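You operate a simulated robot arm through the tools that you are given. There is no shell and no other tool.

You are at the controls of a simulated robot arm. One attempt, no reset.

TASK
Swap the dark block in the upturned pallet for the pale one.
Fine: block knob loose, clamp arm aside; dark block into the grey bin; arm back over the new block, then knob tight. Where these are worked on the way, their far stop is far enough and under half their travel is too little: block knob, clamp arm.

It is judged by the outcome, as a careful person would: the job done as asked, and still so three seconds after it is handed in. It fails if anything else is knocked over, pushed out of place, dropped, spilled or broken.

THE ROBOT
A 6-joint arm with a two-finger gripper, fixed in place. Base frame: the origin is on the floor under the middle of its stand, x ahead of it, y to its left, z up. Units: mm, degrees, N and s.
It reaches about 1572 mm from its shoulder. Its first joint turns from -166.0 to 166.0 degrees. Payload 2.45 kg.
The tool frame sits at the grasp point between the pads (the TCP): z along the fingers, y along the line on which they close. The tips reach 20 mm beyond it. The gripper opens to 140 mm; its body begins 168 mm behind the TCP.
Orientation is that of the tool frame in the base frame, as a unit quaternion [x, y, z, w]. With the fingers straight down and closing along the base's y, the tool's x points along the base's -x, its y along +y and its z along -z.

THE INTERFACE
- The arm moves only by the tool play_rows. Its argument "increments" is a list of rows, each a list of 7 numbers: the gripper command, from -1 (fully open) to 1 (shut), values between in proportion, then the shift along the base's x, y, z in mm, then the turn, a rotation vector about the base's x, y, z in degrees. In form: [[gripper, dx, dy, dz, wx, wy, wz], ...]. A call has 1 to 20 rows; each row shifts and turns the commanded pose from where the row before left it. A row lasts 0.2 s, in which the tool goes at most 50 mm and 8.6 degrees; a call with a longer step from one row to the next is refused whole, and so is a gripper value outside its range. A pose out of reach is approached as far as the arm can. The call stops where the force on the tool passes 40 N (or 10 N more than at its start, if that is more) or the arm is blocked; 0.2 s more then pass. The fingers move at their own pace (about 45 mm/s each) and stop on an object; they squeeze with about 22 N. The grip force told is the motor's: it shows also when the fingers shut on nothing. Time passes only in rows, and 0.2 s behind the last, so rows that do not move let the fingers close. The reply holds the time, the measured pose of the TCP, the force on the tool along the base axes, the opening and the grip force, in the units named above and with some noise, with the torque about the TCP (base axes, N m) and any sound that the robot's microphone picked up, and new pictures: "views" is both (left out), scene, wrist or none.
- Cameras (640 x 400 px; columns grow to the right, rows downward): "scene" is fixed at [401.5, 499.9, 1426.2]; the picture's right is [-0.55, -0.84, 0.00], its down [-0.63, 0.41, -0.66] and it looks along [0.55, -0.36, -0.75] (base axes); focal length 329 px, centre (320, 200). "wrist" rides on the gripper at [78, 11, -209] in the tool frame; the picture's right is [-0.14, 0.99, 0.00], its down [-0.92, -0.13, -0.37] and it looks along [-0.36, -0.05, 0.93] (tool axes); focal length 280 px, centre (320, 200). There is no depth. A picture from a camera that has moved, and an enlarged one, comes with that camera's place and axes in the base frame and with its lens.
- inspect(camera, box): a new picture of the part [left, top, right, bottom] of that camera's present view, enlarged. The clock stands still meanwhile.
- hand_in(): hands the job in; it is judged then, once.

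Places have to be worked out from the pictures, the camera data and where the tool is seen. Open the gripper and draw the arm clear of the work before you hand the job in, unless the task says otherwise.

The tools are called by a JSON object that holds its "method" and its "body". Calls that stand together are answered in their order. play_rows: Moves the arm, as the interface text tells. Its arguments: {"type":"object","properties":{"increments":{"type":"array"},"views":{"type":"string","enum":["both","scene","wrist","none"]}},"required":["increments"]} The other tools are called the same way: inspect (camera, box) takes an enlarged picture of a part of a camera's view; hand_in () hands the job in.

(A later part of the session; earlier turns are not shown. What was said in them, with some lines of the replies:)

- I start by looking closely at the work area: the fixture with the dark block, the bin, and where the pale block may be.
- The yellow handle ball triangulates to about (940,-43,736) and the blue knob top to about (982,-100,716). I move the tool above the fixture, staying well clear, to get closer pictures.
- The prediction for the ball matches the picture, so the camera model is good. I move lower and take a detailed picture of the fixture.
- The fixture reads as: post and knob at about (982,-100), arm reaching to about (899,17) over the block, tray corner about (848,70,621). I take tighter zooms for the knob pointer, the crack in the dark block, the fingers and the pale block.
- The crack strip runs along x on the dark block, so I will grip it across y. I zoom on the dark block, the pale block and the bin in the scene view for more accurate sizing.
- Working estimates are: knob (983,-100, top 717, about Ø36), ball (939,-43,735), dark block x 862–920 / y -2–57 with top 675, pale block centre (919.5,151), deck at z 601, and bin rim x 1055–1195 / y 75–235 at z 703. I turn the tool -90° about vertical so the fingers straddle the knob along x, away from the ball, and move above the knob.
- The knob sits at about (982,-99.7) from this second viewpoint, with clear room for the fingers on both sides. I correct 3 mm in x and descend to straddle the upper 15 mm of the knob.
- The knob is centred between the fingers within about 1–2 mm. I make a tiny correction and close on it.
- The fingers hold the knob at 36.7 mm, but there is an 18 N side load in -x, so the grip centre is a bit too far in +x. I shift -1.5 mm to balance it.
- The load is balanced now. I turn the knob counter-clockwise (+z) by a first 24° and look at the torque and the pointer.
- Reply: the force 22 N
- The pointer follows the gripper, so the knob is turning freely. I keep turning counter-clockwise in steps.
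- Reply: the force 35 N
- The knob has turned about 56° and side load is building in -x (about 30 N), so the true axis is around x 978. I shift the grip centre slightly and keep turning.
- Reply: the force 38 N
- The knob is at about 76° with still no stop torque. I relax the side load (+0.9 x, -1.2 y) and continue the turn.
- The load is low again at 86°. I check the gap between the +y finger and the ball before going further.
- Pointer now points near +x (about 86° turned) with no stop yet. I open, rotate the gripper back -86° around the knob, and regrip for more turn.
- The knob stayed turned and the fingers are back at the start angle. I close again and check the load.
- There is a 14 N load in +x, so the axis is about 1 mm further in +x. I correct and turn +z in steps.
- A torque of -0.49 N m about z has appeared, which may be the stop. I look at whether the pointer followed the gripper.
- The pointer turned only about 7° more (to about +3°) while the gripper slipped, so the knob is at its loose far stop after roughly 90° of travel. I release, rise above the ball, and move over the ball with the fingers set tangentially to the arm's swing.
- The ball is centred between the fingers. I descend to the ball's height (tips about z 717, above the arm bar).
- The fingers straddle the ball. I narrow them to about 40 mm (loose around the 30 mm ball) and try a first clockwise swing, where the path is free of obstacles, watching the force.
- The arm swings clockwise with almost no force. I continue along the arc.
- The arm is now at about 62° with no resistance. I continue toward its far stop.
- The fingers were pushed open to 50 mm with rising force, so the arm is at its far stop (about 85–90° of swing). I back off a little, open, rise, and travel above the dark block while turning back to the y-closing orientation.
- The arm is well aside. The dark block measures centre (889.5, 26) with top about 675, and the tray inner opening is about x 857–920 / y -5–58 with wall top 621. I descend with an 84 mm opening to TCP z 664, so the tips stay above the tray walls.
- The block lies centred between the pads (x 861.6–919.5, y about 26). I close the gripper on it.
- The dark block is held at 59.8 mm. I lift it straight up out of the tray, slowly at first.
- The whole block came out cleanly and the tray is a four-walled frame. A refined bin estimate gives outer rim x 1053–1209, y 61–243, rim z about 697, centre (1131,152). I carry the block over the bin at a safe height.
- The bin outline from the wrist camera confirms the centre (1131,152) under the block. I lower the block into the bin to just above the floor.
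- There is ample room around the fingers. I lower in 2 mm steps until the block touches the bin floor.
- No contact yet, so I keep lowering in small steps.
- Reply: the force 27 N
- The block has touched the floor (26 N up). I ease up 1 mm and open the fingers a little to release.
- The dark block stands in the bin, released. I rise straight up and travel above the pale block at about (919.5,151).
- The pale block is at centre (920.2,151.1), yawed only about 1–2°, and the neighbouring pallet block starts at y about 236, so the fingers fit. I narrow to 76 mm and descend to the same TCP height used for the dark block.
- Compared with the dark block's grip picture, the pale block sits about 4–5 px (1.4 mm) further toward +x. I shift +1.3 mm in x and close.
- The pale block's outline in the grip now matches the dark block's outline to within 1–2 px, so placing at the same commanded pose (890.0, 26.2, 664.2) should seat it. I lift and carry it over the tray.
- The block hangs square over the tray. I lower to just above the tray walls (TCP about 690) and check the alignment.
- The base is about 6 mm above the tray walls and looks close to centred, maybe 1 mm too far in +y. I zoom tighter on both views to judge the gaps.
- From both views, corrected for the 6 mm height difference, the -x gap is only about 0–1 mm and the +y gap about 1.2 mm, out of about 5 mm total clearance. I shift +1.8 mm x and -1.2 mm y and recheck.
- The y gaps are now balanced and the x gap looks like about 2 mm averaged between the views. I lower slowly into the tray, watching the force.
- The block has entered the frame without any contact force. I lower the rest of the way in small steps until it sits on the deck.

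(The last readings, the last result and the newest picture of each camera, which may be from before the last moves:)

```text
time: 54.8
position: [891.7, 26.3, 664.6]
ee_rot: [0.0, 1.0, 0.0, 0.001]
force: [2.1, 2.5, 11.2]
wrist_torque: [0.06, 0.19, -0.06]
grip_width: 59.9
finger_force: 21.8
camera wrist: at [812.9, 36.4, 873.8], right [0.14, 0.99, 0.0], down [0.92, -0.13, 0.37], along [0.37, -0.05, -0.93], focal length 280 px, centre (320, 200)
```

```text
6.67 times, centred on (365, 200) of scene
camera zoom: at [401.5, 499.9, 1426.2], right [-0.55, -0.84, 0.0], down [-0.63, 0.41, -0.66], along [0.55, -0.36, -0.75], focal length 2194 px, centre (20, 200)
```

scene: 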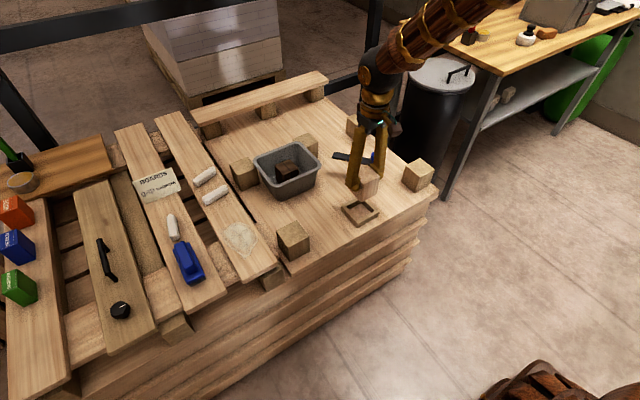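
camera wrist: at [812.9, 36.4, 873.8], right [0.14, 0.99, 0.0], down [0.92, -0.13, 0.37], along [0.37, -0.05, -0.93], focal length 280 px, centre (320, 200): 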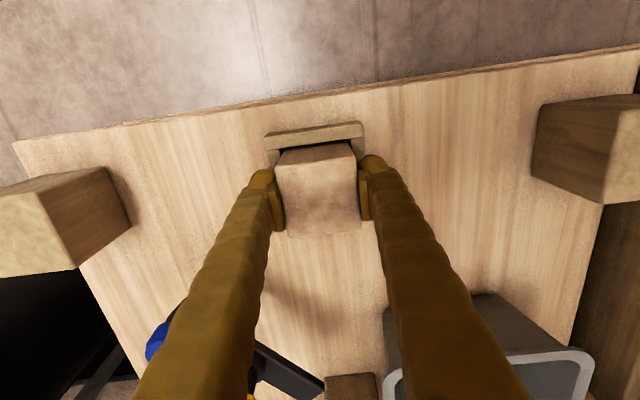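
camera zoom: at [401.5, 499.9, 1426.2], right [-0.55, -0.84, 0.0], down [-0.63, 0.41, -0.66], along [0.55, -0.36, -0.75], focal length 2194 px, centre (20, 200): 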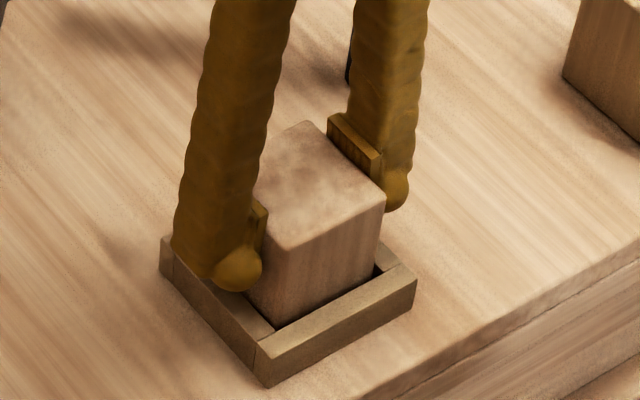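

The block is seated on the deck inside the frame (11 N contact at the expected height). I release and rise straight up.

{"method": "play_rows", "body": {"increments": [[0.1, 0, 0, 0, 0, 0, 0], [0.0, 0, 0, 0, 0, 0, 0], [-0.15, 0, 0, 0, 0, 0, 0], [-0.15, 0, 0, 0, 0, 0, 0], [-0.15, 0, 0, 20, 0, 0, 0], [-0.15, 0, 0, 30, 0, 0, 0], [-0.15, 0, 0, 35, 0, 0, 0], [-0.15, 0, 0, 35, 0, 0, 0], [-0.15, 0, 0, 35, 0, 0, 0], [-0.15, 0, 0, 0, 0, 0, 0]], "views": "both"}}

{"method": "inspect", "body": {"camera": "scene", "box": [315, 140, 415, 235]}}

{"method": "inspect", "body": {"camera": "wrist", "box": [220, 80, 440, 240]}}

```text
time: 57.0
position: [889.5, 24.2, 817.7]
ee_rot: [0.0, 1.0, 0.0, 0.001]
force: [0.2, -0.1, 0.0]
wrist_torque: [0.02, 0.03, 0.04]
grip_width: 80.8
finger_force: 0.2
camera wrist: at [810.3, 35.6, 1027.6], right [0.14, 0.99, 0.0], down [0.92, -0.13, 0.37], along [0.37, -0.05, -0.93], focal length 280 px, centre (320, 200)
```

scene: 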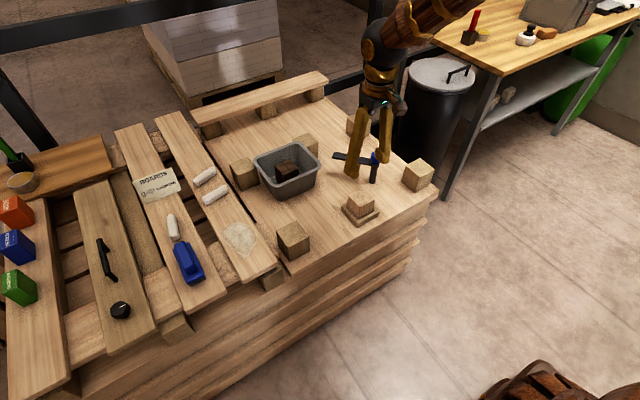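
wrist: 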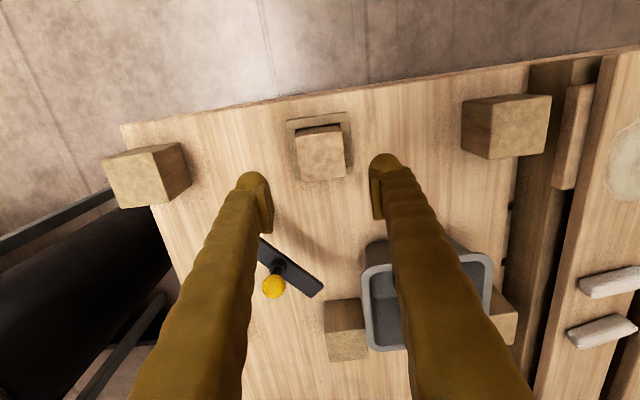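

```text
4.21 times, centred on (365, 188) of scene
camera zoom: at [401.5, 499.9, 1426.2], right [-0.55, -0.84, 0.0], down [-0.63, 0.41, -0.66], along [0.55, -0.36, -0.75], focal length 1386 px, centre (130, 253)
```

zoom: 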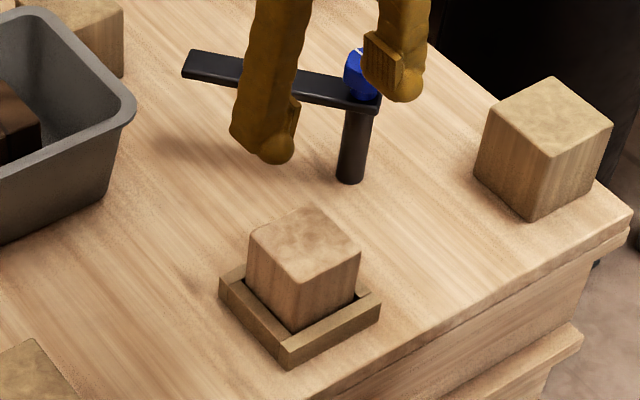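

```text
2.50 times, centred on (330, 160) of wrist
camera zoom: at [810.3, 35.6, 1027.6], right [0.14, 0.99, 0.0], down [0.92, -0.13, 0.37], along [0.37, -0.05, -0.93], focal length 701 px, centre (295, 300)
```

zoom: 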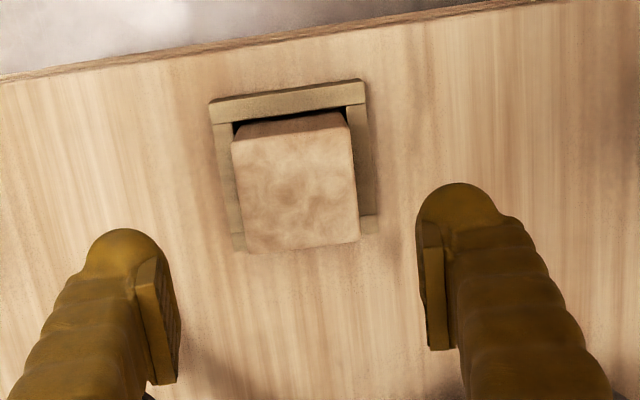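

The pale block sits squarely in the frame. The ball is now at about (1037,-55.5), arm angle about 37°. I move above it, turning the tool back to the orientation used before (fingers tangential to the swing).

{"method": "play_rows", "body": {"increments": [[0.1, 8.07, -4.47, 0, 0, 0, -7.93], [0.1, 8.07, -4.47, 0, 0, 0, -7.93], [0.1, 8.07, -4.47, 0, 0, 0, -7.93], [0.1, 8.07, -4.47, 0, 0, 0, -7.93], [0.1, 8.07, -4.47, 0, 0, 0, -7.93], [0.1, 8.07, -4.47, 0, 0, 0, -7.93], [0.1, 8.07, -4.47, 0, 0, 0, -7.93], [0.1, 8.07, -4.47, 0, 0, 0, -7.93], [0.1, 8.07, -4.47, 0, 0, 0, -7.93], [0.1, 8.07, -4.47, 0, 0, 0, -7.93], [0.1, 8.07, -4.47, 0, 0, 0, -7.93], [0.1, 8.07, -4.47, 0, 0, 0, -7.93], [0.1, 8.07, -4.47, 0, 0, 0, -7.93], [0.1, 8.07, -4.47, 0, 0, 0, -7.93], [0.1, 8.07, -4.47, 0, 0, 0, -7.93], [0.1, 8.07, -4.47, 0, 0, 0, -7.93], [0.1, 8.07, -4.47, 0, 0, 0, -7.93], [0.1, 8.01, -4.51, 0, 0, 0, -7.89], [0.1, 0, 0, 0, 0, 0, 0]], "views": "wrist"}}

{"method": "inspect", "body": {"camera": "wrist", "box": [240, 100, 400, 240]}}

```text
time: 61.0
position: [1036.8, -54.4, 819.1]
ee_rot: [0.948, 0.319, 0.0, 0.001]
force: [0.3, -0.1, -0.1]
wrist_torque: [-0.01, 0.03, 0.0]
grip_width: 62.9
finger_force: 0.1
camera wrist: at [1105.9, -16.1, 1027.9], right [0.49, -0.87, 0.0], down [-0.81, -0.45, 0.37], along [-0.32, -0.18, -0.93], focal length 280 px, centre (320, 200)
```

wrist: 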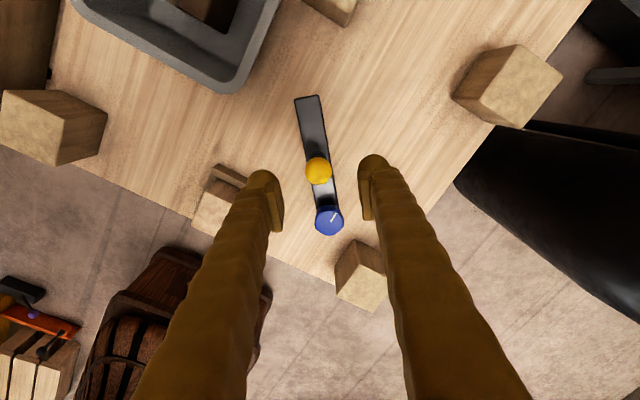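

```text
2.86 times, centred on (320, 170) of wrist
camera zoom: at [1105.9, -16.1, 1027.9], right [0.49, -0.87, 0.0], down [-0.81, -0.45, 0.37], along [-0.32, -0.18, -0.93], focal length 801 px, centre (320, 286)
```

zoom: 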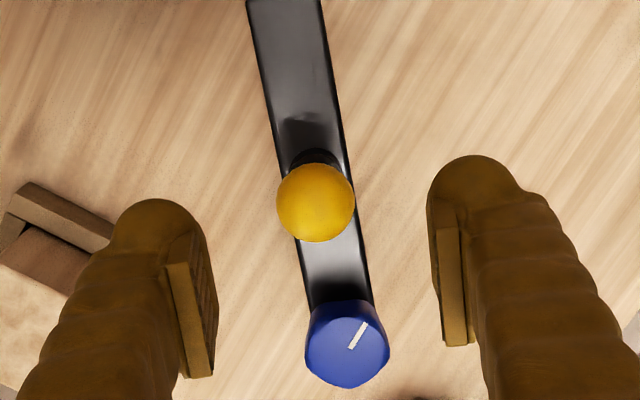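

The ball lies between the fingers. I descend to the ball's height and check the arm's position.

{"method": "play_rows", "body": {"increments": [[0.1, 0, 0, -25, 0, 0, 0], [0.1, 0, 0, -25, 0, 0, 0], [0.1, 0, 0, -20, 0, 0, 0], [0.1, 0, 0, -10, 0, 0, 0], [0.1, 0, 0, 0, 0, 0, 0]], "views": "wrist"}}

{"method": "inspect", "body": {"camera": "wrist", "box": [240, 100, 400, 240]}}

```text
time: 62.2
position: [1038.0, -57.1, 739.2]
ee_rot: [0.948, 0.319, 0.0, 0.001]
force: [0.3, 0.4, 0.6]
wrist_torque: [-0.01, -0.03, 0.03]
grip_width: 62.9
finger_force: 0.0
camera wrist: at [1106.1, -17.1, 948.2], right [0.49, -0.87, 0.0], down [-0.81, -0.46, 0.37], along [-0.32, -0.18, -0.93], focal length 280 px, centre (320, 200)
```

wrist: 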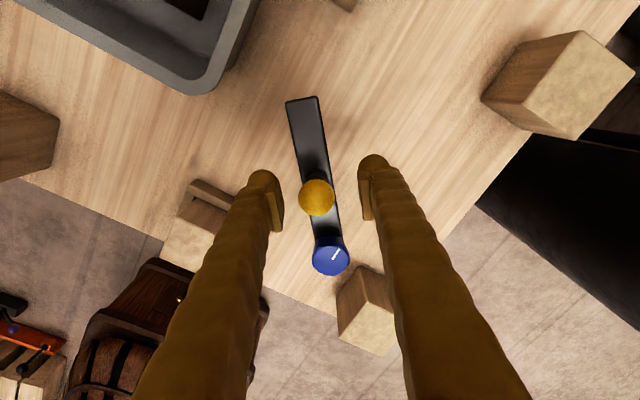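

```text
2.86 times, centred on (320, 170) of wrist
camera zoom: at [1106.1, -17.1, 948.2], right [0.49, -0.87, 0.0], down [-0.81, -0.46, 0.37], along [-0.32, -0.18, -0.93], focal length 801 px, centre (320, 286)
```

zoom: 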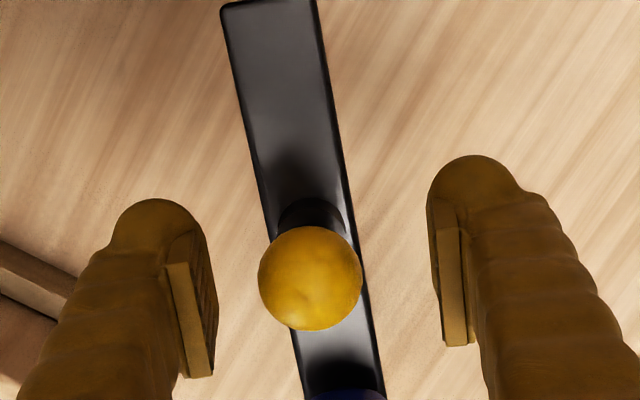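

The ball is at about (1036,-53), the arm about 39.5°, inside the fingers. I narrow to 40 mm and swing the arm back counter-clockwise along the arc, first to about 97°.

{"method": "play_rows", "body": {"increments": [[0.43, 0, 0, 0, 0, 0, 0], [0.43, 0, 0, 0, 0, 0, 0], [0.43, -5.48, 5.04, 0, 0, 0, 6], [0.43, -5.34, 5.09, 0, 0, 0, 6], [0.43, -5.85, 4.5, 0, 0, 0, 6], [0.43, -6.28, 3.87, 0, 0, 0, 6], [0.43, -6.66, 3.19, 0, 0, 0, 6], [0.43, -6.95, 2.47, 0, 0, 0, 6], [0.43, -7.17, 1.74, 0, 0, 0, 6], [0.43, -7.32, 0.97, 0, 0, 0, 6], [0.43, -7.37, 0.21, 0, 0, 0, 6], [0.43, -7.36, -0.57, 0, 0, 0, 6], [0.43, 0, 0, 0, 0, 0, 0]], "views": "both"}}

{"method": "inspect", "body": {"camera": "wrist", "box": [200, 40, 420, 240]}}

{"method": "inspect", "body": {"camera": "scene", "box": [315, 140, 415, 235]}}

```text
time: 65.0
position: [971.5, -28.8, 739.7]
ee_rot: [0.661, 0.751, -0.001, 0.001]
force: [0.4, 0.2, -0.2]
wrist_torque: [0.0, -0.03, -0.01]
grip_width: 40.0
finger_force: 0.1
camera wrist: at [971.6, 49.5, 948.9], right [1.0, -0.01, 0.0], down [-0.01, -0.93, 0.37], along [0.0, -0.37, -0.93], focal length 280 px, centre (320, 200)
```

scene: 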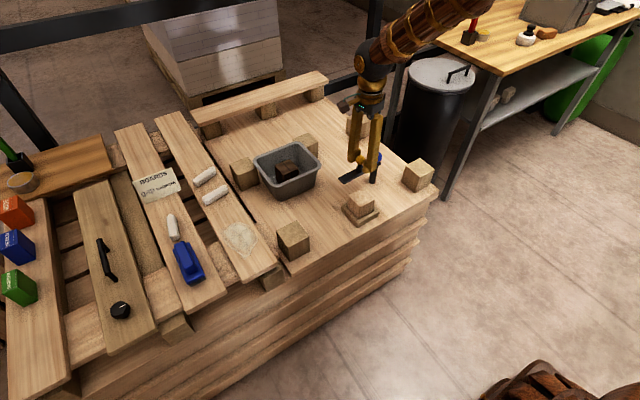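
wrist: 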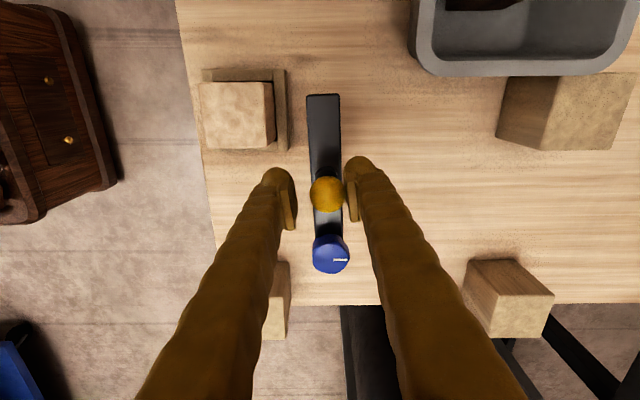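

```text
2.00 times, centred on (310, 140) of wrist
camera zoom: at [971.6, 49.5, 948.9], right [1.0, -0.01, 0.0], down [-0.01, -0.93, 0.37], along [0.0, -0.37, -0.93], focal length 561 px, centre (340, 320)
```

zoom: 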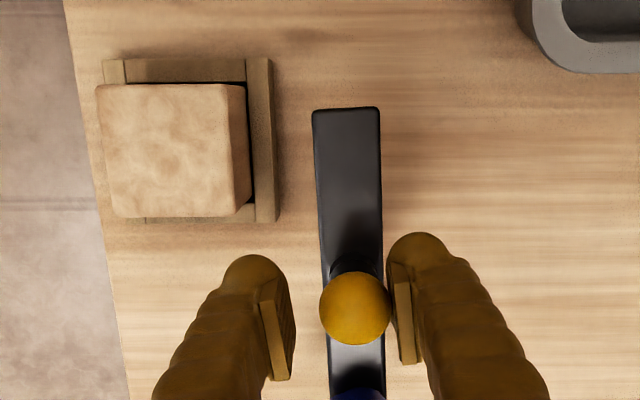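

```text
4.21 times, centred on (365, 188) of scene
camera zoom: at [401.5, 499.9, 1426.2], right [-0.55, -0.84, 0.0], down [-0.63, 0.41, -0.66], along [0.55, -0.36, -0.75], focal length 1386 px, centre (130, 253)
```

zoom: 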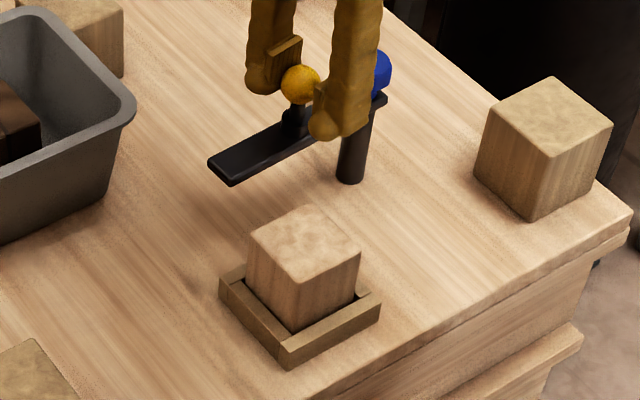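

The arm follows freely, at about 93° now. I continue toward the block in shorter steps, watching for contact.

{"method": "play_rows", "body": {"increments": [[0.43, -7.26, -1.33, 0, 0, 0, 6], [0.43, -7.08, -2.08, 0, 0, 0, 6], [0.43, -6.82, -2.81, 0, 0, 0, 6], [0.43, 0, 0, 0, 0, 0, 0]], "views": "wrist"}}

{"method": "inspect", "body": {"camera": "scene", "box": [315, 140, 415, 235]}}

```text
time: 66.0
position: [948.9, -36.6, 740.3]
ee_rot: [0.536, 0.844, -0.001, 0.001]
force: [-0.3, -0.2, -1.1]
wrist_torque: [-0.02, -0.02, 0.01]
grip_width: 39.9
finger_force: 0.1
camera wrist: at [926.0, 40.2, 948.9], right [0.95, 0.3, 0.0], down [0.28, -0.89, 0.37], along [0.11, -0.35, -0.93], focal length 280 px, centre (320, 200)
```

wrist: 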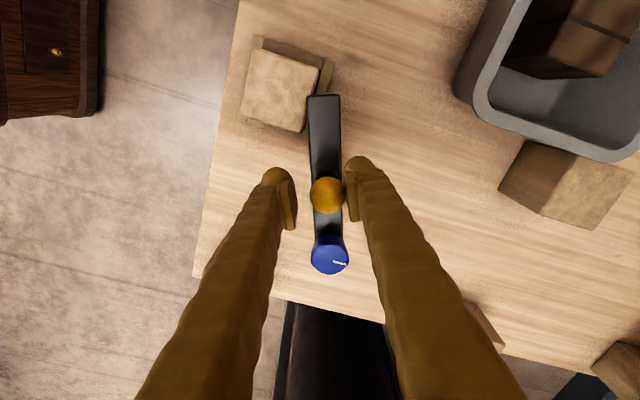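

```text
4.21 times, centred on (365, 188) of scene
camera zoom: at [401.5, 499.9, 1426.2], right [-0.55, -0.84, 0.0], down [-0.63, 0.41, -0.66], along [0.55, -0.36, -0.75], focal length 1386 px, centre (130, 253)
```

zoom: 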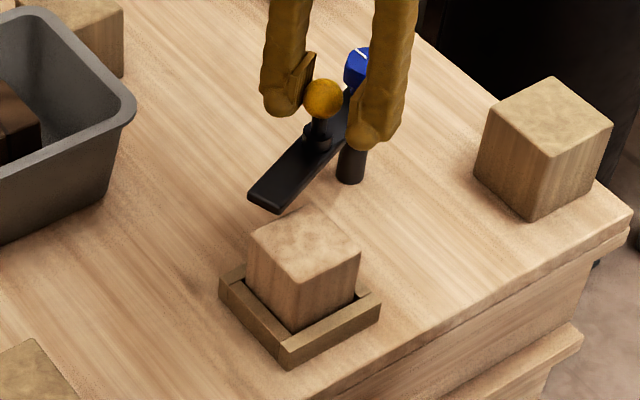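

There is no contact yet and the arm's edge is about to pass over the block. I continue in smaller steps.

{"method": "play_rows", "body": {"increments": [[0.43, -3.3, -1.65, 0, 0, 0, 3], [0.43, -3.19, -1.87, 0, 0, 0, 3], [0.43, -2.1, -1.3, 0, 0, 0, 2], [0.43, -2.01, -1.4, 0, 0, 0, 2], [0.43, 0, 0, 0, 0, 0, 0]], "views": "wrist"}}

{"method": "inspect", "body": {"camera": "scene", "box": [315, 140, 415, 235]}}

{"method": "inspect", "body": {"camera": "wrist", "box": [200, 40, 420, 240]}}

```text
time: 67.2
position: [938.8, -43.4, 739.9]
ee_rot: [0.46, 0.888, -0.001, 0.001]
force: [0.5, 0.2, -0.3]
wrist_torque: [-0.01, 0.01, 0.0]
grip_width: 40.1
finger_force: 0.3
camera wrist: at [903.2, 28.6, 948.6], right [0.89, 0.46, 0.0], down [0.43, -0.82, 0.37], along [0.17, -0.33, -0.93], focal length 280 px, centre (320, 200)
```

wrist: 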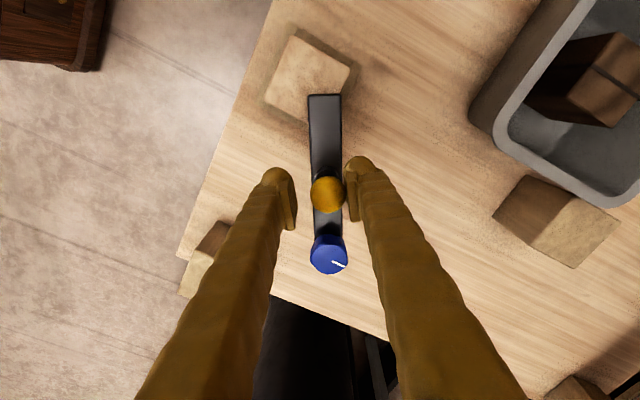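

```text
4.21 times, centred on (365, 188) of scene
camera zoom: at [401.5, 499.9, 1426.2], right [-0.55, -0.84, 0.0], down [-0.63, 0.41, -0.66], along [0.55, -0.36, -0.75], focal length 1386 px, centre (130, 253)
```

zoom: 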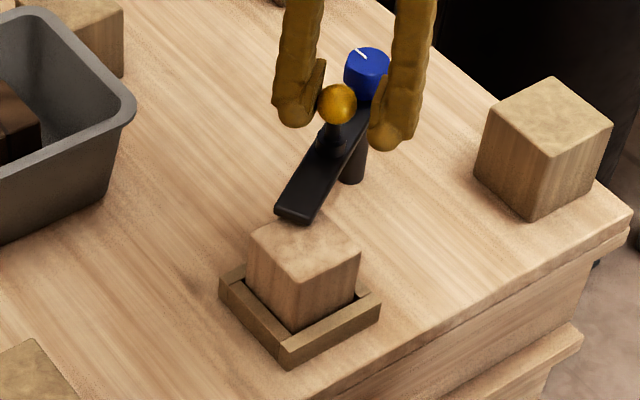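

```text
2.00 times, centred on (310, 140) of wrist
camera zoom: at [903.2, 28.6, 948.6], right [0.89, 0.46, 0.0], down [0.43, -0.82, 0.37], along [0.17, -0.33, -0.93], focal length 561 px, centre (340, 320)
```

zoom: 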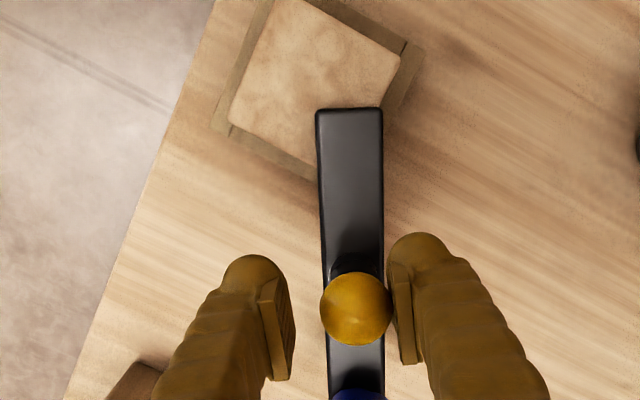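

The arm is at about 121°, and it started at about 126°. I push on in 2° steps to reach the original position or its stop.

{"method": "play_rows", "body": {"increments": [[0.43, -1.98, -1.45, 0, 0, 0, 2], [0.43, -1.93, -1.52, 0, 0, 0, 2], [0.43, -1.87, -1.58, 0, 0, 0, 2], [0.43, 0, 0, 0, 0, 0, 0]], "views": "wrist"}}

{"method": "inspect", "body": {"camera": "scene", "box": [315, 140, 415, 235]}}

{"method": "inspect", "body": {"camera": "wrist", "box": [200, 40, 420, 240]}}

```text
time: 68.2
position: [933.0, -46.3, 739.0]
ee_rot: [0.411, 0.911, 0.0, 0.001]
force: [1.7, 0.8, -0.4]
wrist_torque: [-0.02, 0.02, 0.02]
grip_width: 40.3
finger_force: 0.5
camera wrist: at [890.1, 19.9, 948.2], right [0.83, 0.55, 0.0], down [0.51, -0.78, 0.37], along [0.2, -0.31, -0.93], focal length 280 px, centre (320, 200)
```

wrist: 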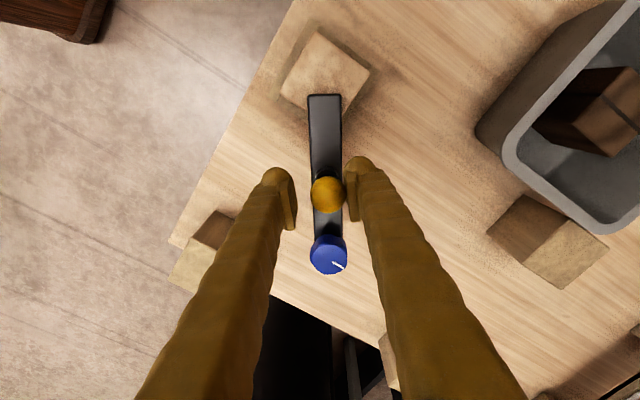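

```text
4.21 times, centred on (365, 188) of scene
camera zoom: at [401.5, 499.9, 1426.2], right [-0.55, -0.84, 0.0], down [-0.63, 0.41, -0.66], along [0.55, -0.36, -0.75], focal length 1386 px, centre (130, 253)
```

zoom: 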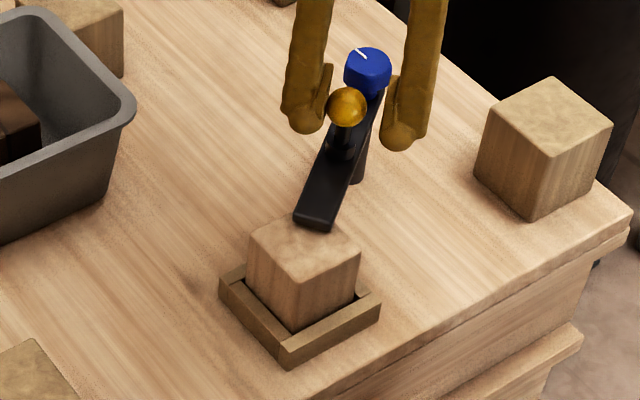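

```text
2.00 times, centred on (310, 140) of wrist
camera zoom: at [890.1, 19.9, 948.2], right [0.83, 0.55, 0.0], down [0.51, -0.78, 0.37], along [0.2, -0.31, -0.93], focal length 561 px, centre (340, 320)
```

zoom: 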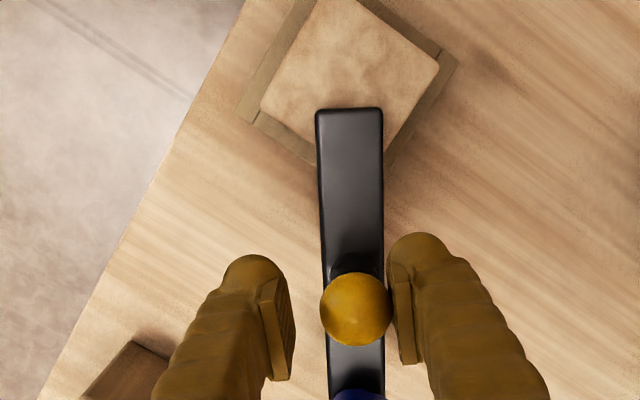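

The arm and ball are back at exactly their original pixels in the scene view (ball (347,107), tip (294,215)), lying over the pale block. I open, rise, and move above the knob with the closing axis near 88°.

{"method": "play_rows", "body": {"increments": [[0.1, 0, 0, 0, 0, 0, 0], [0.1, 0, 0, 0, 0, 0, 0], [0.1, 0, 0, 20, 0, 0, 0], [0.1, 0, 0, 25, 0, 0, 0], [0.1, 0, 0, 25, 0, 0, 0], [0.1, 7.77, -8.82, 0, 0, 0, 7.7], [0.1, 7.77, -8.82, 0, 0, 0, 7.7], [0.1, 7.77, -8.82, 0, 0, 0, 7.7], [0.1, 7.77, -8.82, 0, 0, 0, 7.7], [0.1, 7.77, -8.82, 0, 0, 0, 7.7], [0.1, 7.75, -8.8, 0, 0, 0, 7.7], [0.1, 0, 0, 0, 0, 0, 0]], "views": "wrist"}}

{"method": "inspect", "body": {"camera": "wrist", "box": [240, 100, 400, 240]}}

{"method": "inspect", "body": {"camera": "scene", "box": [315, 140, 415, 235]}}

```text
time: 70.8
position: [980.3, -98.3, 808.6]
ee_rot: [0.022, 1.0, 0.0, 0.001]
force: [-0.2, 0.9, 0.1]
wrist_torque: [-0.01, 0.02, 0.03]
grip_width: 62.7
finger_force: 0.1
camera wrist: at [903.0, -84.0, 1018.3], right [0.18, 0.98, 0.0], down [0.91, -0.17, 0.37], along [0.36, -0.07, -0.93], focal length 280 px, centre (320, 200)
```

wrist: 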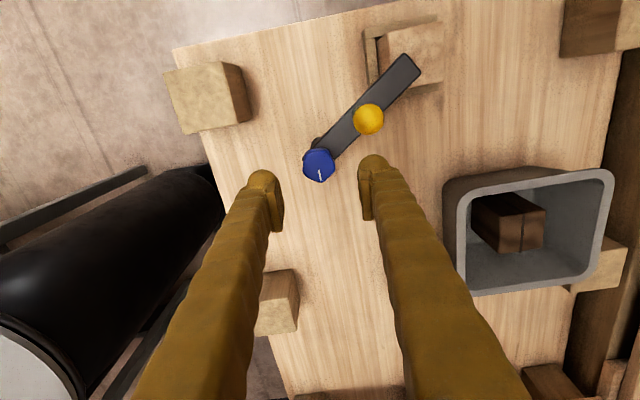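

```text
2.86 times, centred on (320, 170) of wrist
camera zoom: at [903.0, -84.0, 1018.3], right [0.18, 0.98, 0.0], down [0.91, -0.17, 0.37], along [0.36, -0.07, -0.93], focal length 801 px, centre (320, 286)
```

zoom: 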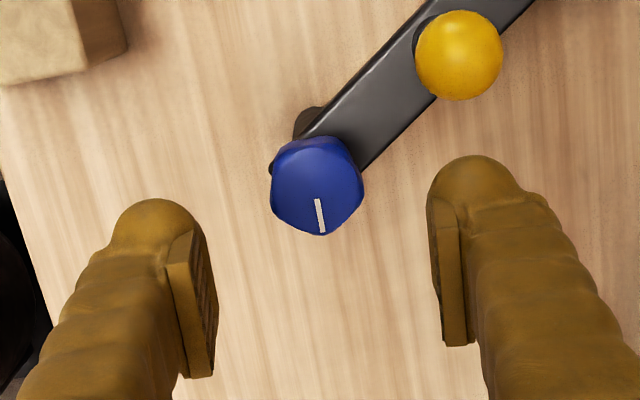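

```text
4.21 times, centred on (365, 188) of scene
camera zoom: at [401.5, 499.9, 1426.2], right [-0.55, -0.84, 0.0], down [-0.63, 0.41, -0.66], along [0.55, -0.36, -0.75], focal length 1386 px, centre (130, 253)
```

zoom: 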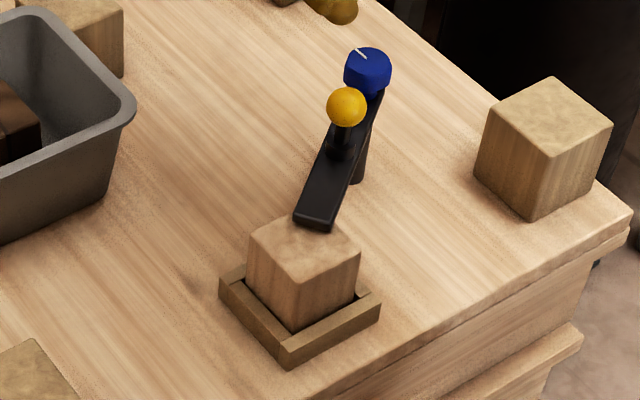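

The arm stays in place and the pointer is still at the loose end. I descend around the knob and close on it.

{"method": "play_rows", "body": {"increments": [[0.1, 0, 0, -25, 0, 0, 0], [0.1, 0, 0, -25, 0, 0, 0], [0.1, 0, 0, -20, 0, 0, 0], [0.1, 0, 0, -10, 0, 0, 0], [0.1, 0, 0, -6.7, 0, 0, 0], [0.1, 0, 0, 0, 0, 0, 0]], "views": "wrist"}}

{"method": "inspect", "body": {"camera": "wrist", "box": [240, 90, 440, 240]}}

```text
time: 72.2
position: [980.5, -98.9, 722.6]
ee_rot: [0.021, 1.0, 0.001, 0.001]
force: [0.0, -0.4, 0.6]
wrist_torque: [0.0, -0.02, 0.03]
grip_width: 63.1
finger_force: 0.1
camera wrist: at [902.4, -84.6, 931.0], right [0.18, 0.98, 0.0], down [0.91, -0.17, 0.37], along [0.36, -0.07, -0.93], focal length 280 px, centre (320, 200)
```

wrist: 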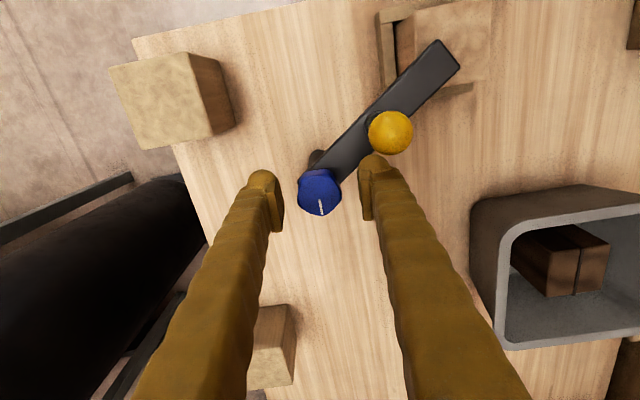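

```text
2.67 times, centred on (340, 165) of wrist
camera zoom: at [902.4, -84.6, 931.0], right [0.18, 0.98, 0.0], down [0.91, -0.17, 0.37], along [0.36, -0.07, -0.93], focal length 748 px, centre (267, 293)
```

zoom: 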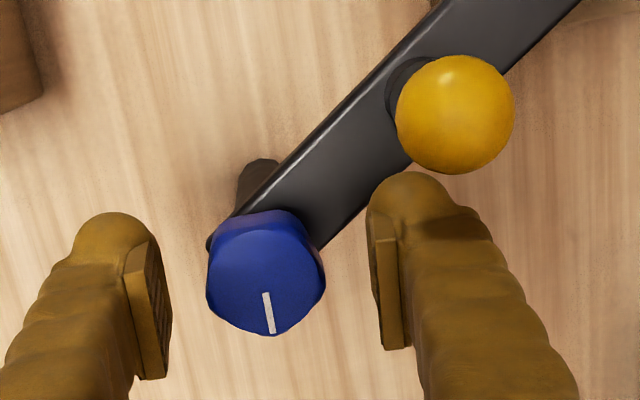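

The knob is centred between the pads and the ball is clear. I close.

{"method": "play_rows", "body": {"increments": [[1, 0, 0, 0, 0, 0, 0], [1, 0, 0, 0, 0, 0, 0], [1, 0, 0, 0, 0, 0, 0], [1, 0, 0, 0, 0, 0, 0]], "views": "none"}}

```text
time: 73.2
position: [981.0, -99.2, 721.9]
ee_rot: [0.022, 1.0, 0.0, 0.001]
force: [0.0, -16.4, -2.2]
wrist_torque: [-0.18, 0.04, -0.05]
grip_width: 36.7
finger_force: 45.0
```

A -16 N side load in y needs about -1.2 mm of correction. I then start turning clockwise (-z) to tighten.

{"method": "play_rows", "body": {"increments": [[1, 0, -1.2, 0, 0, 0, 0], [1, 0, 0, 0, 0, 0, -8], [1, 0, 0, 0, 0, 0, -8], [1, 0, 0, 0, 0, 0, -8]], "views": "none"}}

{"method": "inspect", "body": {"camera": "wrist", "box": [240, 90, 440, 240]}}

```text
time: 74.2
position: [980.3, -99.7, 722.8]
ee_rot: [0.23, 0.973, 0.0, 0.001]
force: [7.4, -3.5, -15.5]
wrist_torque: [-0.02, -0.11, 0.01]
grip_width: 36.7
finger_force: 45.3
```

```text
2.67 times, centred on (340, 165) of wrist
camera zoom: at [914.9, -55.2, 931.0], right [0.57, 0.82, 0.0], down [0.77, -0.53, 0.37], along [0.3, -0.21, -0.93], focal length 748 px, centre (267, 293)
```

zoom: 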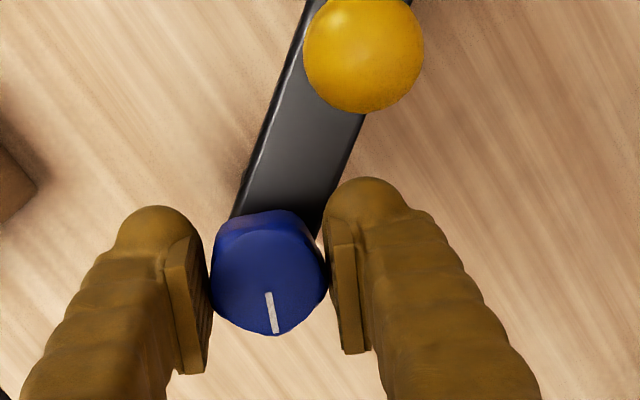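

The knob is following. I continue clockwise.

{"method": "play_rows", "body": {"increments": [[1, 0, 0, 0, 0, 0, -8], [1, 0, 0, 0, 0, 0, -8], [1, 0, 0, 0, 0, 0, -8], [1, 0, 0, 0, 0, 0, -8]], "views": "none"}}

{"method": "inspect", "body": {"camera": "wrist", "box": [240, 90, 440, 240]}}

```text
time: 75.2
position: [981.1, -100.2, 722.3]
ee_rot: [0.49, 0.872, -0.001, 0.0]
force: [-1.1, 2.5, -7.7]
wrist_torque: [-0.03, 0.04, 0.01]
grip_width: 36.7
finger_force: 45.2
```

```text
2.67 times, centred on (340, 165) of wrist
camera zoom: at [948.7, -27.6, 931.1], right [0.92, 0.4, 0.0], down [0.37, -0.85, 0.37], along [0.15, -0.34, -0.93], focal length 748 px, centre (267, 293)
```

zoom: 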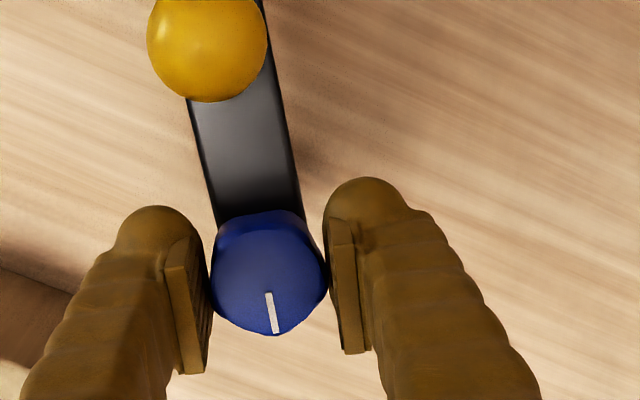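

About 56° is done with low loads. I continue the last stretch to the tight stop.

{"method": "play_rows", "body": {"increments": [[1, 0, 0, 0, 0, 0, -8], [1, 0, 0, 0, 0, 0, -8], [1, 0, 0, 0, 0, 0, -8], [1, 0, 0, 0, 0, 0, -6]], "views": "none"}}

{"method": "inspect", "body": {"camera": "wrist", "box": [240, 90, 440, 240]}}

```text
time: 76.2
position: [980.4, -100.9, 721.5]
ee_rot: [0.698, 0.716, -0.002, 0.0]
force: [-22.5, 7.7, -6.0]
wrist_torque: [0.12, 0.21, -0.01]
grip_width: 36.3
finger_force: 45.0
```

```text
2.67 times, centred on (340, 165) of wrist
camera zoom: at [989.3, -21.6, 931.1], right [0.99, -0.11, 0.0], down [-0.11, -0.92, 0.37], along [-0.04, -0.37, -0.93], focal length 748 px, centre (267, 293)
```

zoom: 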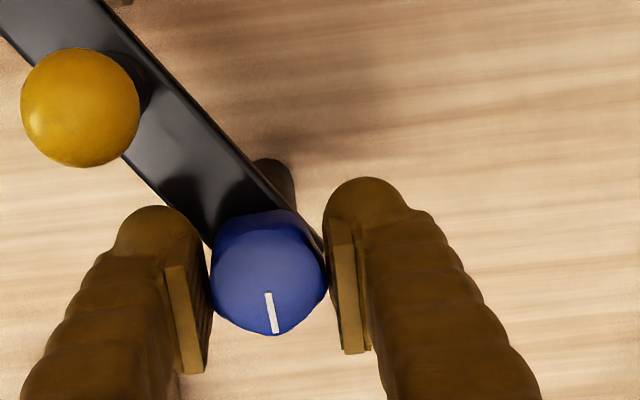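

The pointer is now at about -85°, with its original tight position at about -90°. I relieve the -22 N side load and turn further to the stop.

{"method": "play_rows", "body": {"increments": [[1, -1.2, 0.4, 0, 0, 0, 0], [1, 0, 0, 0, 0, 0, -5], [1, 0, 0, 0, 0, 0, -5], [1, 0, 0, 0, 0, 0, 0]], "views": "none"}}

{"method": "inspect", "body": {"camera": "wrist", "box": [240, 90, 440, 240]}}

```text
time: 77.2
position: [979.5, -100.5, 722.2]
ee_rot: [0.758, 0.652, 0.0, 0.001]
force: [-17.7, -8.8, -3.6]
wrist_torque: [-0.27, 0.19, 0.05]
grip_width: 36.7
finger_force: 45.1
```

```text
2.67 times, centred on (340, 165) of wrist
camera zoom: at [1002.2, -24.8, 931.4], right [0.96, -0.28, 0.0], down [-0.26, -0.89, 0.37], along [-0.1, -0.35, -0.93], focal length 748 px, centre (267, 293)
```

zoom: 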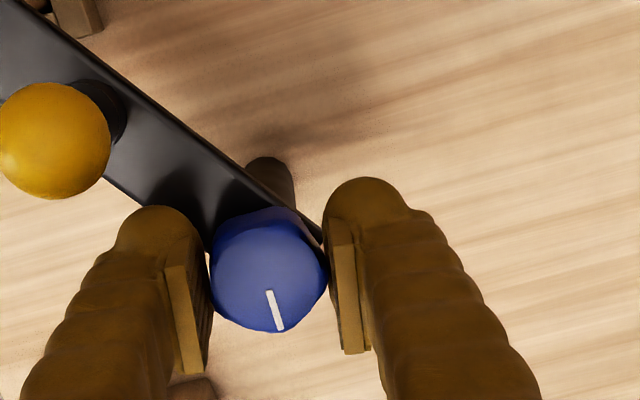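

The pointer is at about -89°, essentially the original tight position, and has begun slipping in the grip. I turn another 10° to confirm it is against the stop.

{"method": "play_rows", "body": {"increments": [[1, -0.8, -0.5, 0, 0, 0, -5], [1, 0, 0, 0, 0, 0, -5], [1, 0, 0, 0, 0, 0, 0]], "views": "none"}}

{"method": "inspect", "body": {"camera": "wrist", "box": [240, 90, 440, 240]}}

```text
time: 78.0
position: [979.4, -100.9, 723.0]
ee_rot: [0.812, 0.584, 0.001, 0.001]
force: [0.1, 3.0, -2.0]
wrist_torque: [-0.02, 0.04, 0.03]
grip_width: 36.9
finger_force: 44.5
```

```text
2.67 times, centred on (340, 165) of wrist
camera zoom: at [1014.7, -29.5, 931.7], right [0.89, -0.45, 0.0], down [-0.42, -0.83, 0.37], along [-0.16, -0.33, -0.93], focal length 748 px, centre (267, 293)
```

zoom: 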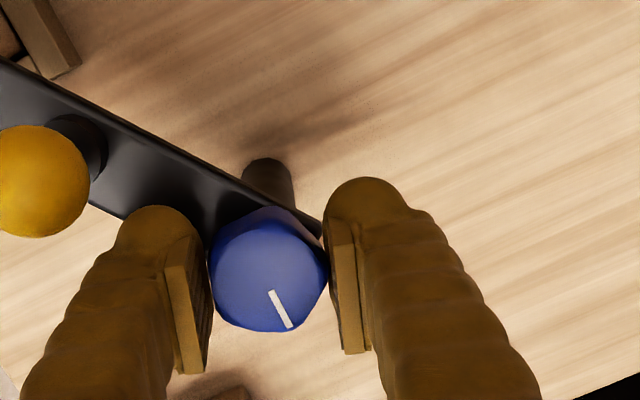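

The pointer stays at about -88/-90° while the grip slips, so the knob is tight at its stop. I release and rise clear.

{"method": "play_rows", "body": {"increments": [[0.2, 0, 0, 0, 0, 0, 0], [0.1, 0, 0, 0, 0, 0, 0], [0.1, 0, 0, 0, 0, 0, 0], [0.1, 0, 0, 20, 0, 0, 0], [0.1, 0, 0, 30, 0, 0, 0], [0.1, 0, 0, 35, 0, 0, 0], [0.1, 0, 0, 35, 0, 0, 0], [0.1, 0, 0, 35, 0, 0, 0], [0, 0, 0, 35, 0, 0, 0]], "views": "both"}}

{"method": "inspect", "body": {"camera": "scene", "box": [315, 140, 415, 235]}}

{"method": "inspect", "body": {"camera": "wrist", "box": [180, 40, 400, 240]}}

```text
time: 80.0
position: [980.1, -103.0, 912.7]
ee_rot: [0.811, 0.585, -0.001, 0.0]
force: [-0.3, 0.7, -1.3]
wrist_torque: [0.01, 0.03, -0.03]
grip_width: 69.8
finger_force: 0.1
camera wrist: at [1015.9, -31.1, 1121.7], right [0.9, -0.45, 0.0], down [-0.41, -0.83, 0.37], along [-0.17, -0.33, -0.93], focal length 280 px, centre (320, 200)
```

scene: 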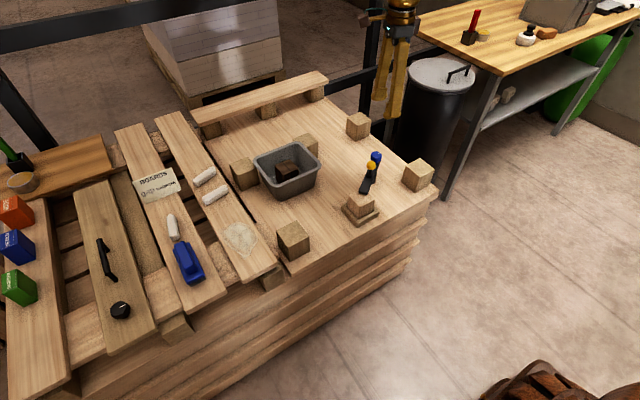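
wrist: 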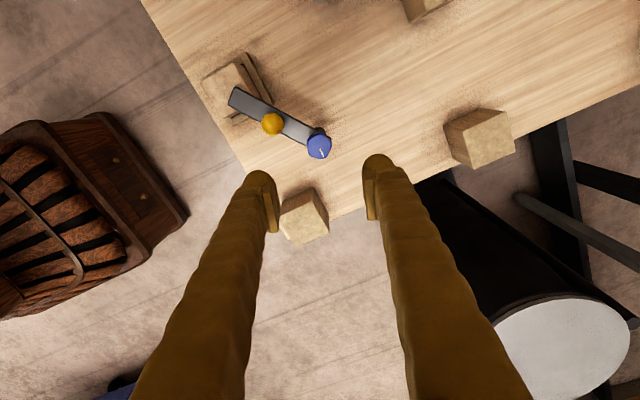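

```text
4.21 times, centred on (365, 188) of scene
camera zoom: at [401.5, 499.9, 1426.2], right [-0.55, -0.84, 0.0], down [-0.63, 0.41, -0.66], along [0.55, -0.36, -0.75], focal length 1386 px, centre (130, 253)
```

zoom: 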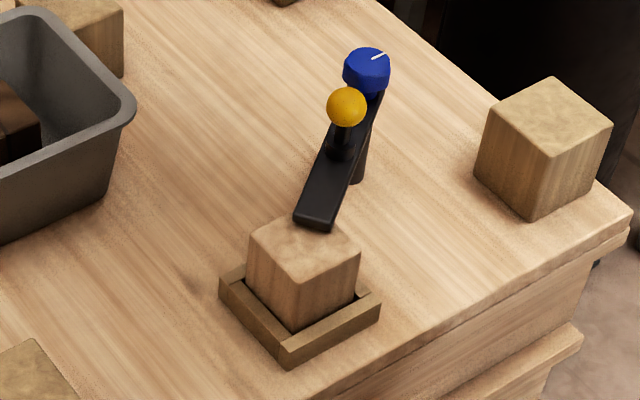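

```text
2.00 times, centred on (290, 140) of wrist
camera zoom: at [1015.9, -31.1, 1121.7], right [0.9, -0.45, 0.0], down [-0.41, -0.83, 0.37], along [-0.17, -0.33, -0.93], focal length 561 px, centre (380, 320)
```

zoom: 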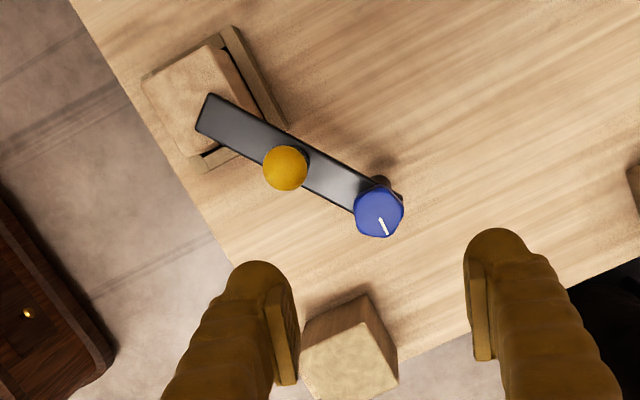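

The arm lies over the pale block and the pointer looks as at the start. I compare the knob and arm with the very first zoom, and check the bin.

{"method": "inspect", "body": {"camera": "scene", "box": [335, 140, 395, 180]}}

{"method": "inspect", "body": {"camera": "scene", "box": [225, 120, 345, 210]}}

{"method": "inspect", "body": {"camera": "scene", "box": [335, 180, 395, 230]}}

```text
10.00 times, centred on (365, 160) of scene
camera zoom: at [401.5, 499.9, 1426.2], right [-0.55, -0.84, 0.0], down [-0.63, 0.41, -0.66], along [0.55, -0.36, -0.75], focal length 3291 px, centre (-130, 600)
```

zoom: 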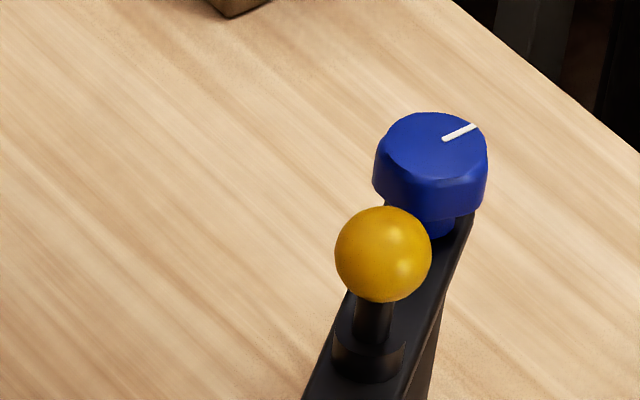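

```text
4.44 times, centred on (285, 165) of scene
camera zoom: at [401.5, 499.9, 1426.2], right [-0.55, -0.84, 0.0], down [-0.63, 0.41, -0.66], along [0.55, -0.36, -0.75], focal length 1463 px, centre (476, 356)
```

zoom: 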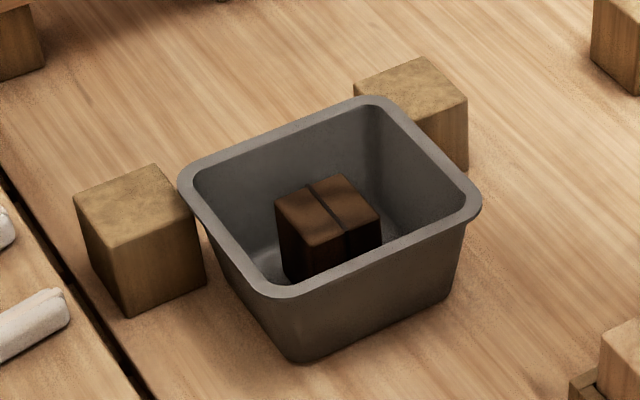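

```text
8.00 times, centred on (365, 205) of scene
camera zoom: at [401.5, 499.9, 1426.2], right [-0.55, -0.84, 0.0], down [-0.63, 0.41, -0.66], along [0.55, -0.36, -0.75], focal length 2633 px, centre (-40, 160)
```

zoom: 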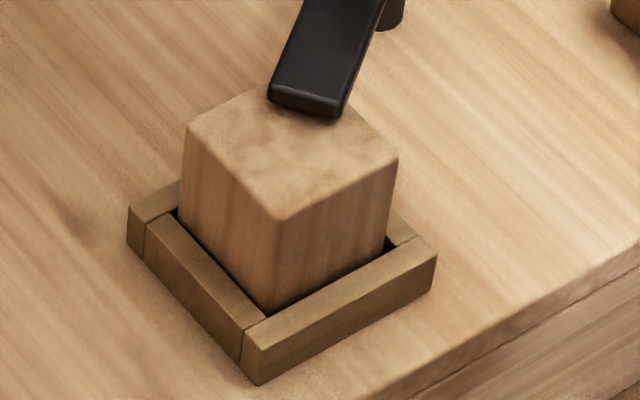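

Knob pointer, arm and tray match the starting state, with the pale block clamped, and the dark block stands in the bin. I open the gripper and withdraw the arm up and back toward its start pose.

{"method": "play_rows", "body": {"increments": [[-0.3, 0, 0, 35, 0, 0, 0], [-0.6, 0, 0, 35, 0, 0, 0], [-1, -20, 5, 30, 0, 0, 8], [-1, -30, 9, 15, 0, 0, 8], [-1, -30, 9, 15, 0, 0, 8], [-1, -30, 9, 15, 0, 0, 8], [-1, -30, 9, 15, 0, 0, 8], [-1, -30, 9, 10, 0, 0, 8], [-1, -30, 9, 5, 0, 0, 8], [-1, -30, 9, 0, 0, 0, 8], [-1, -30, 9, 0, 0, 0, 8], [-1, -30, 9, 0, 0, 0, 8], [-1, 0, 0, 0, 0, 0, 0]], "views": "both"}}

{"method": "inspect", "body": {"camera": "scene", "box": [225, 120, 445, 260]}}

```text
time: 82.8
position: [689.0, -14.1, 1085.6]
ee_rot: [0.246, 0.969, 0.0, 0.001]
force: [-0.3, 0.1, 0.7]
wrist_torque: [-0.01, -0.02, 0.01]
grip_width: 140.0
finger_force: 0.0
camera wrist: at [625.5, 32.7, 1296.4], right [0.59, 0.81, 0.0], down [0.75, -0.55, 0.37], along [0.3, -0.22, -0.93], focal length 280 px, centre (320, 200)
```

scene: 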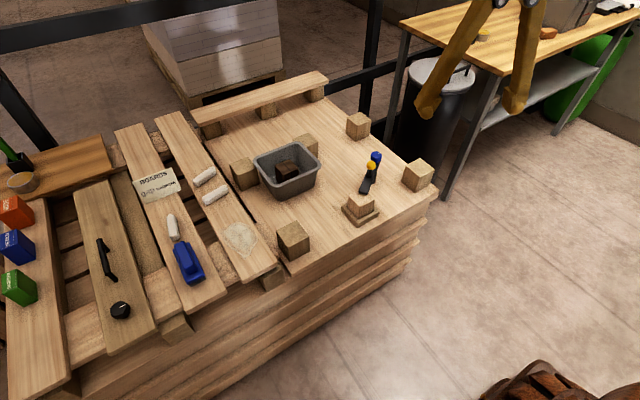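
wrist: 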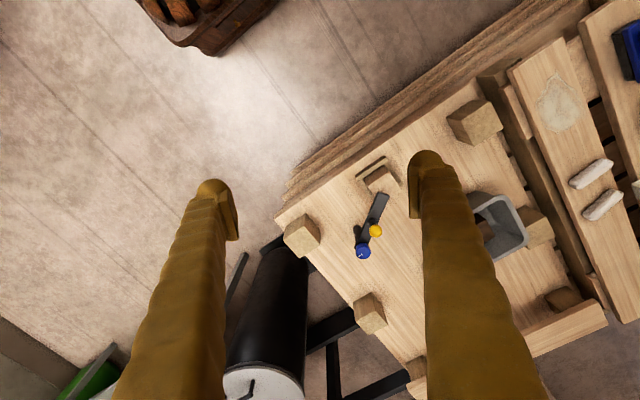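

```text
2.86 times, centred on (335, 190) of scene
camera zoom: at [401.5, 499.9, 1426.2], right [-0.55, -0.84, 0.0], down [-0.63, 0.41, -0.66], along [0.55, -0.36, -0.75], focal length 940 px, centre (277, 229)
```

zoom: 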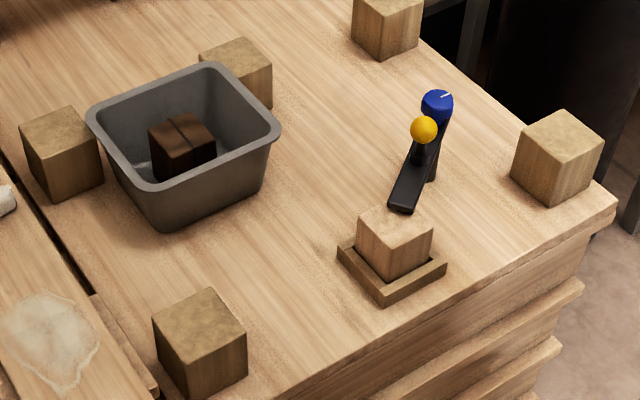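

The arm is clear and the gripper open. The dark block is in the grey bin, the pale block sits in the frame under the clamp arm, the knob is tight, and nothing else has moved. I hand the job in.

{"method": "hand_in", "body": {}}

```text
The job is handed in.
```

The swap is done and handed in: the pale block now sits in the frame under the clamp arm, and the dark block stands in the grey bin.

- **Knob:** I loosened it to its far stop (about 90° of travel). After the swap I turned it back until it slipped in the grip at the stop, and the pointer matches its starting position.
- **Clamp arm:** I swung it to its far stop (about 86°) and brought it back over the new block. It came to rest about half a degree short of where it started.
- **Dark block:** I lowered it until it touched the bin floor, then released it, so it was not dropped.
- **Pale block:** It went into the frame without touching the walls and is seated on the deck.

The last pictures show the other blocks, the bin and the frame where they were at the start. I left the gripper open and the arm clear of the work.
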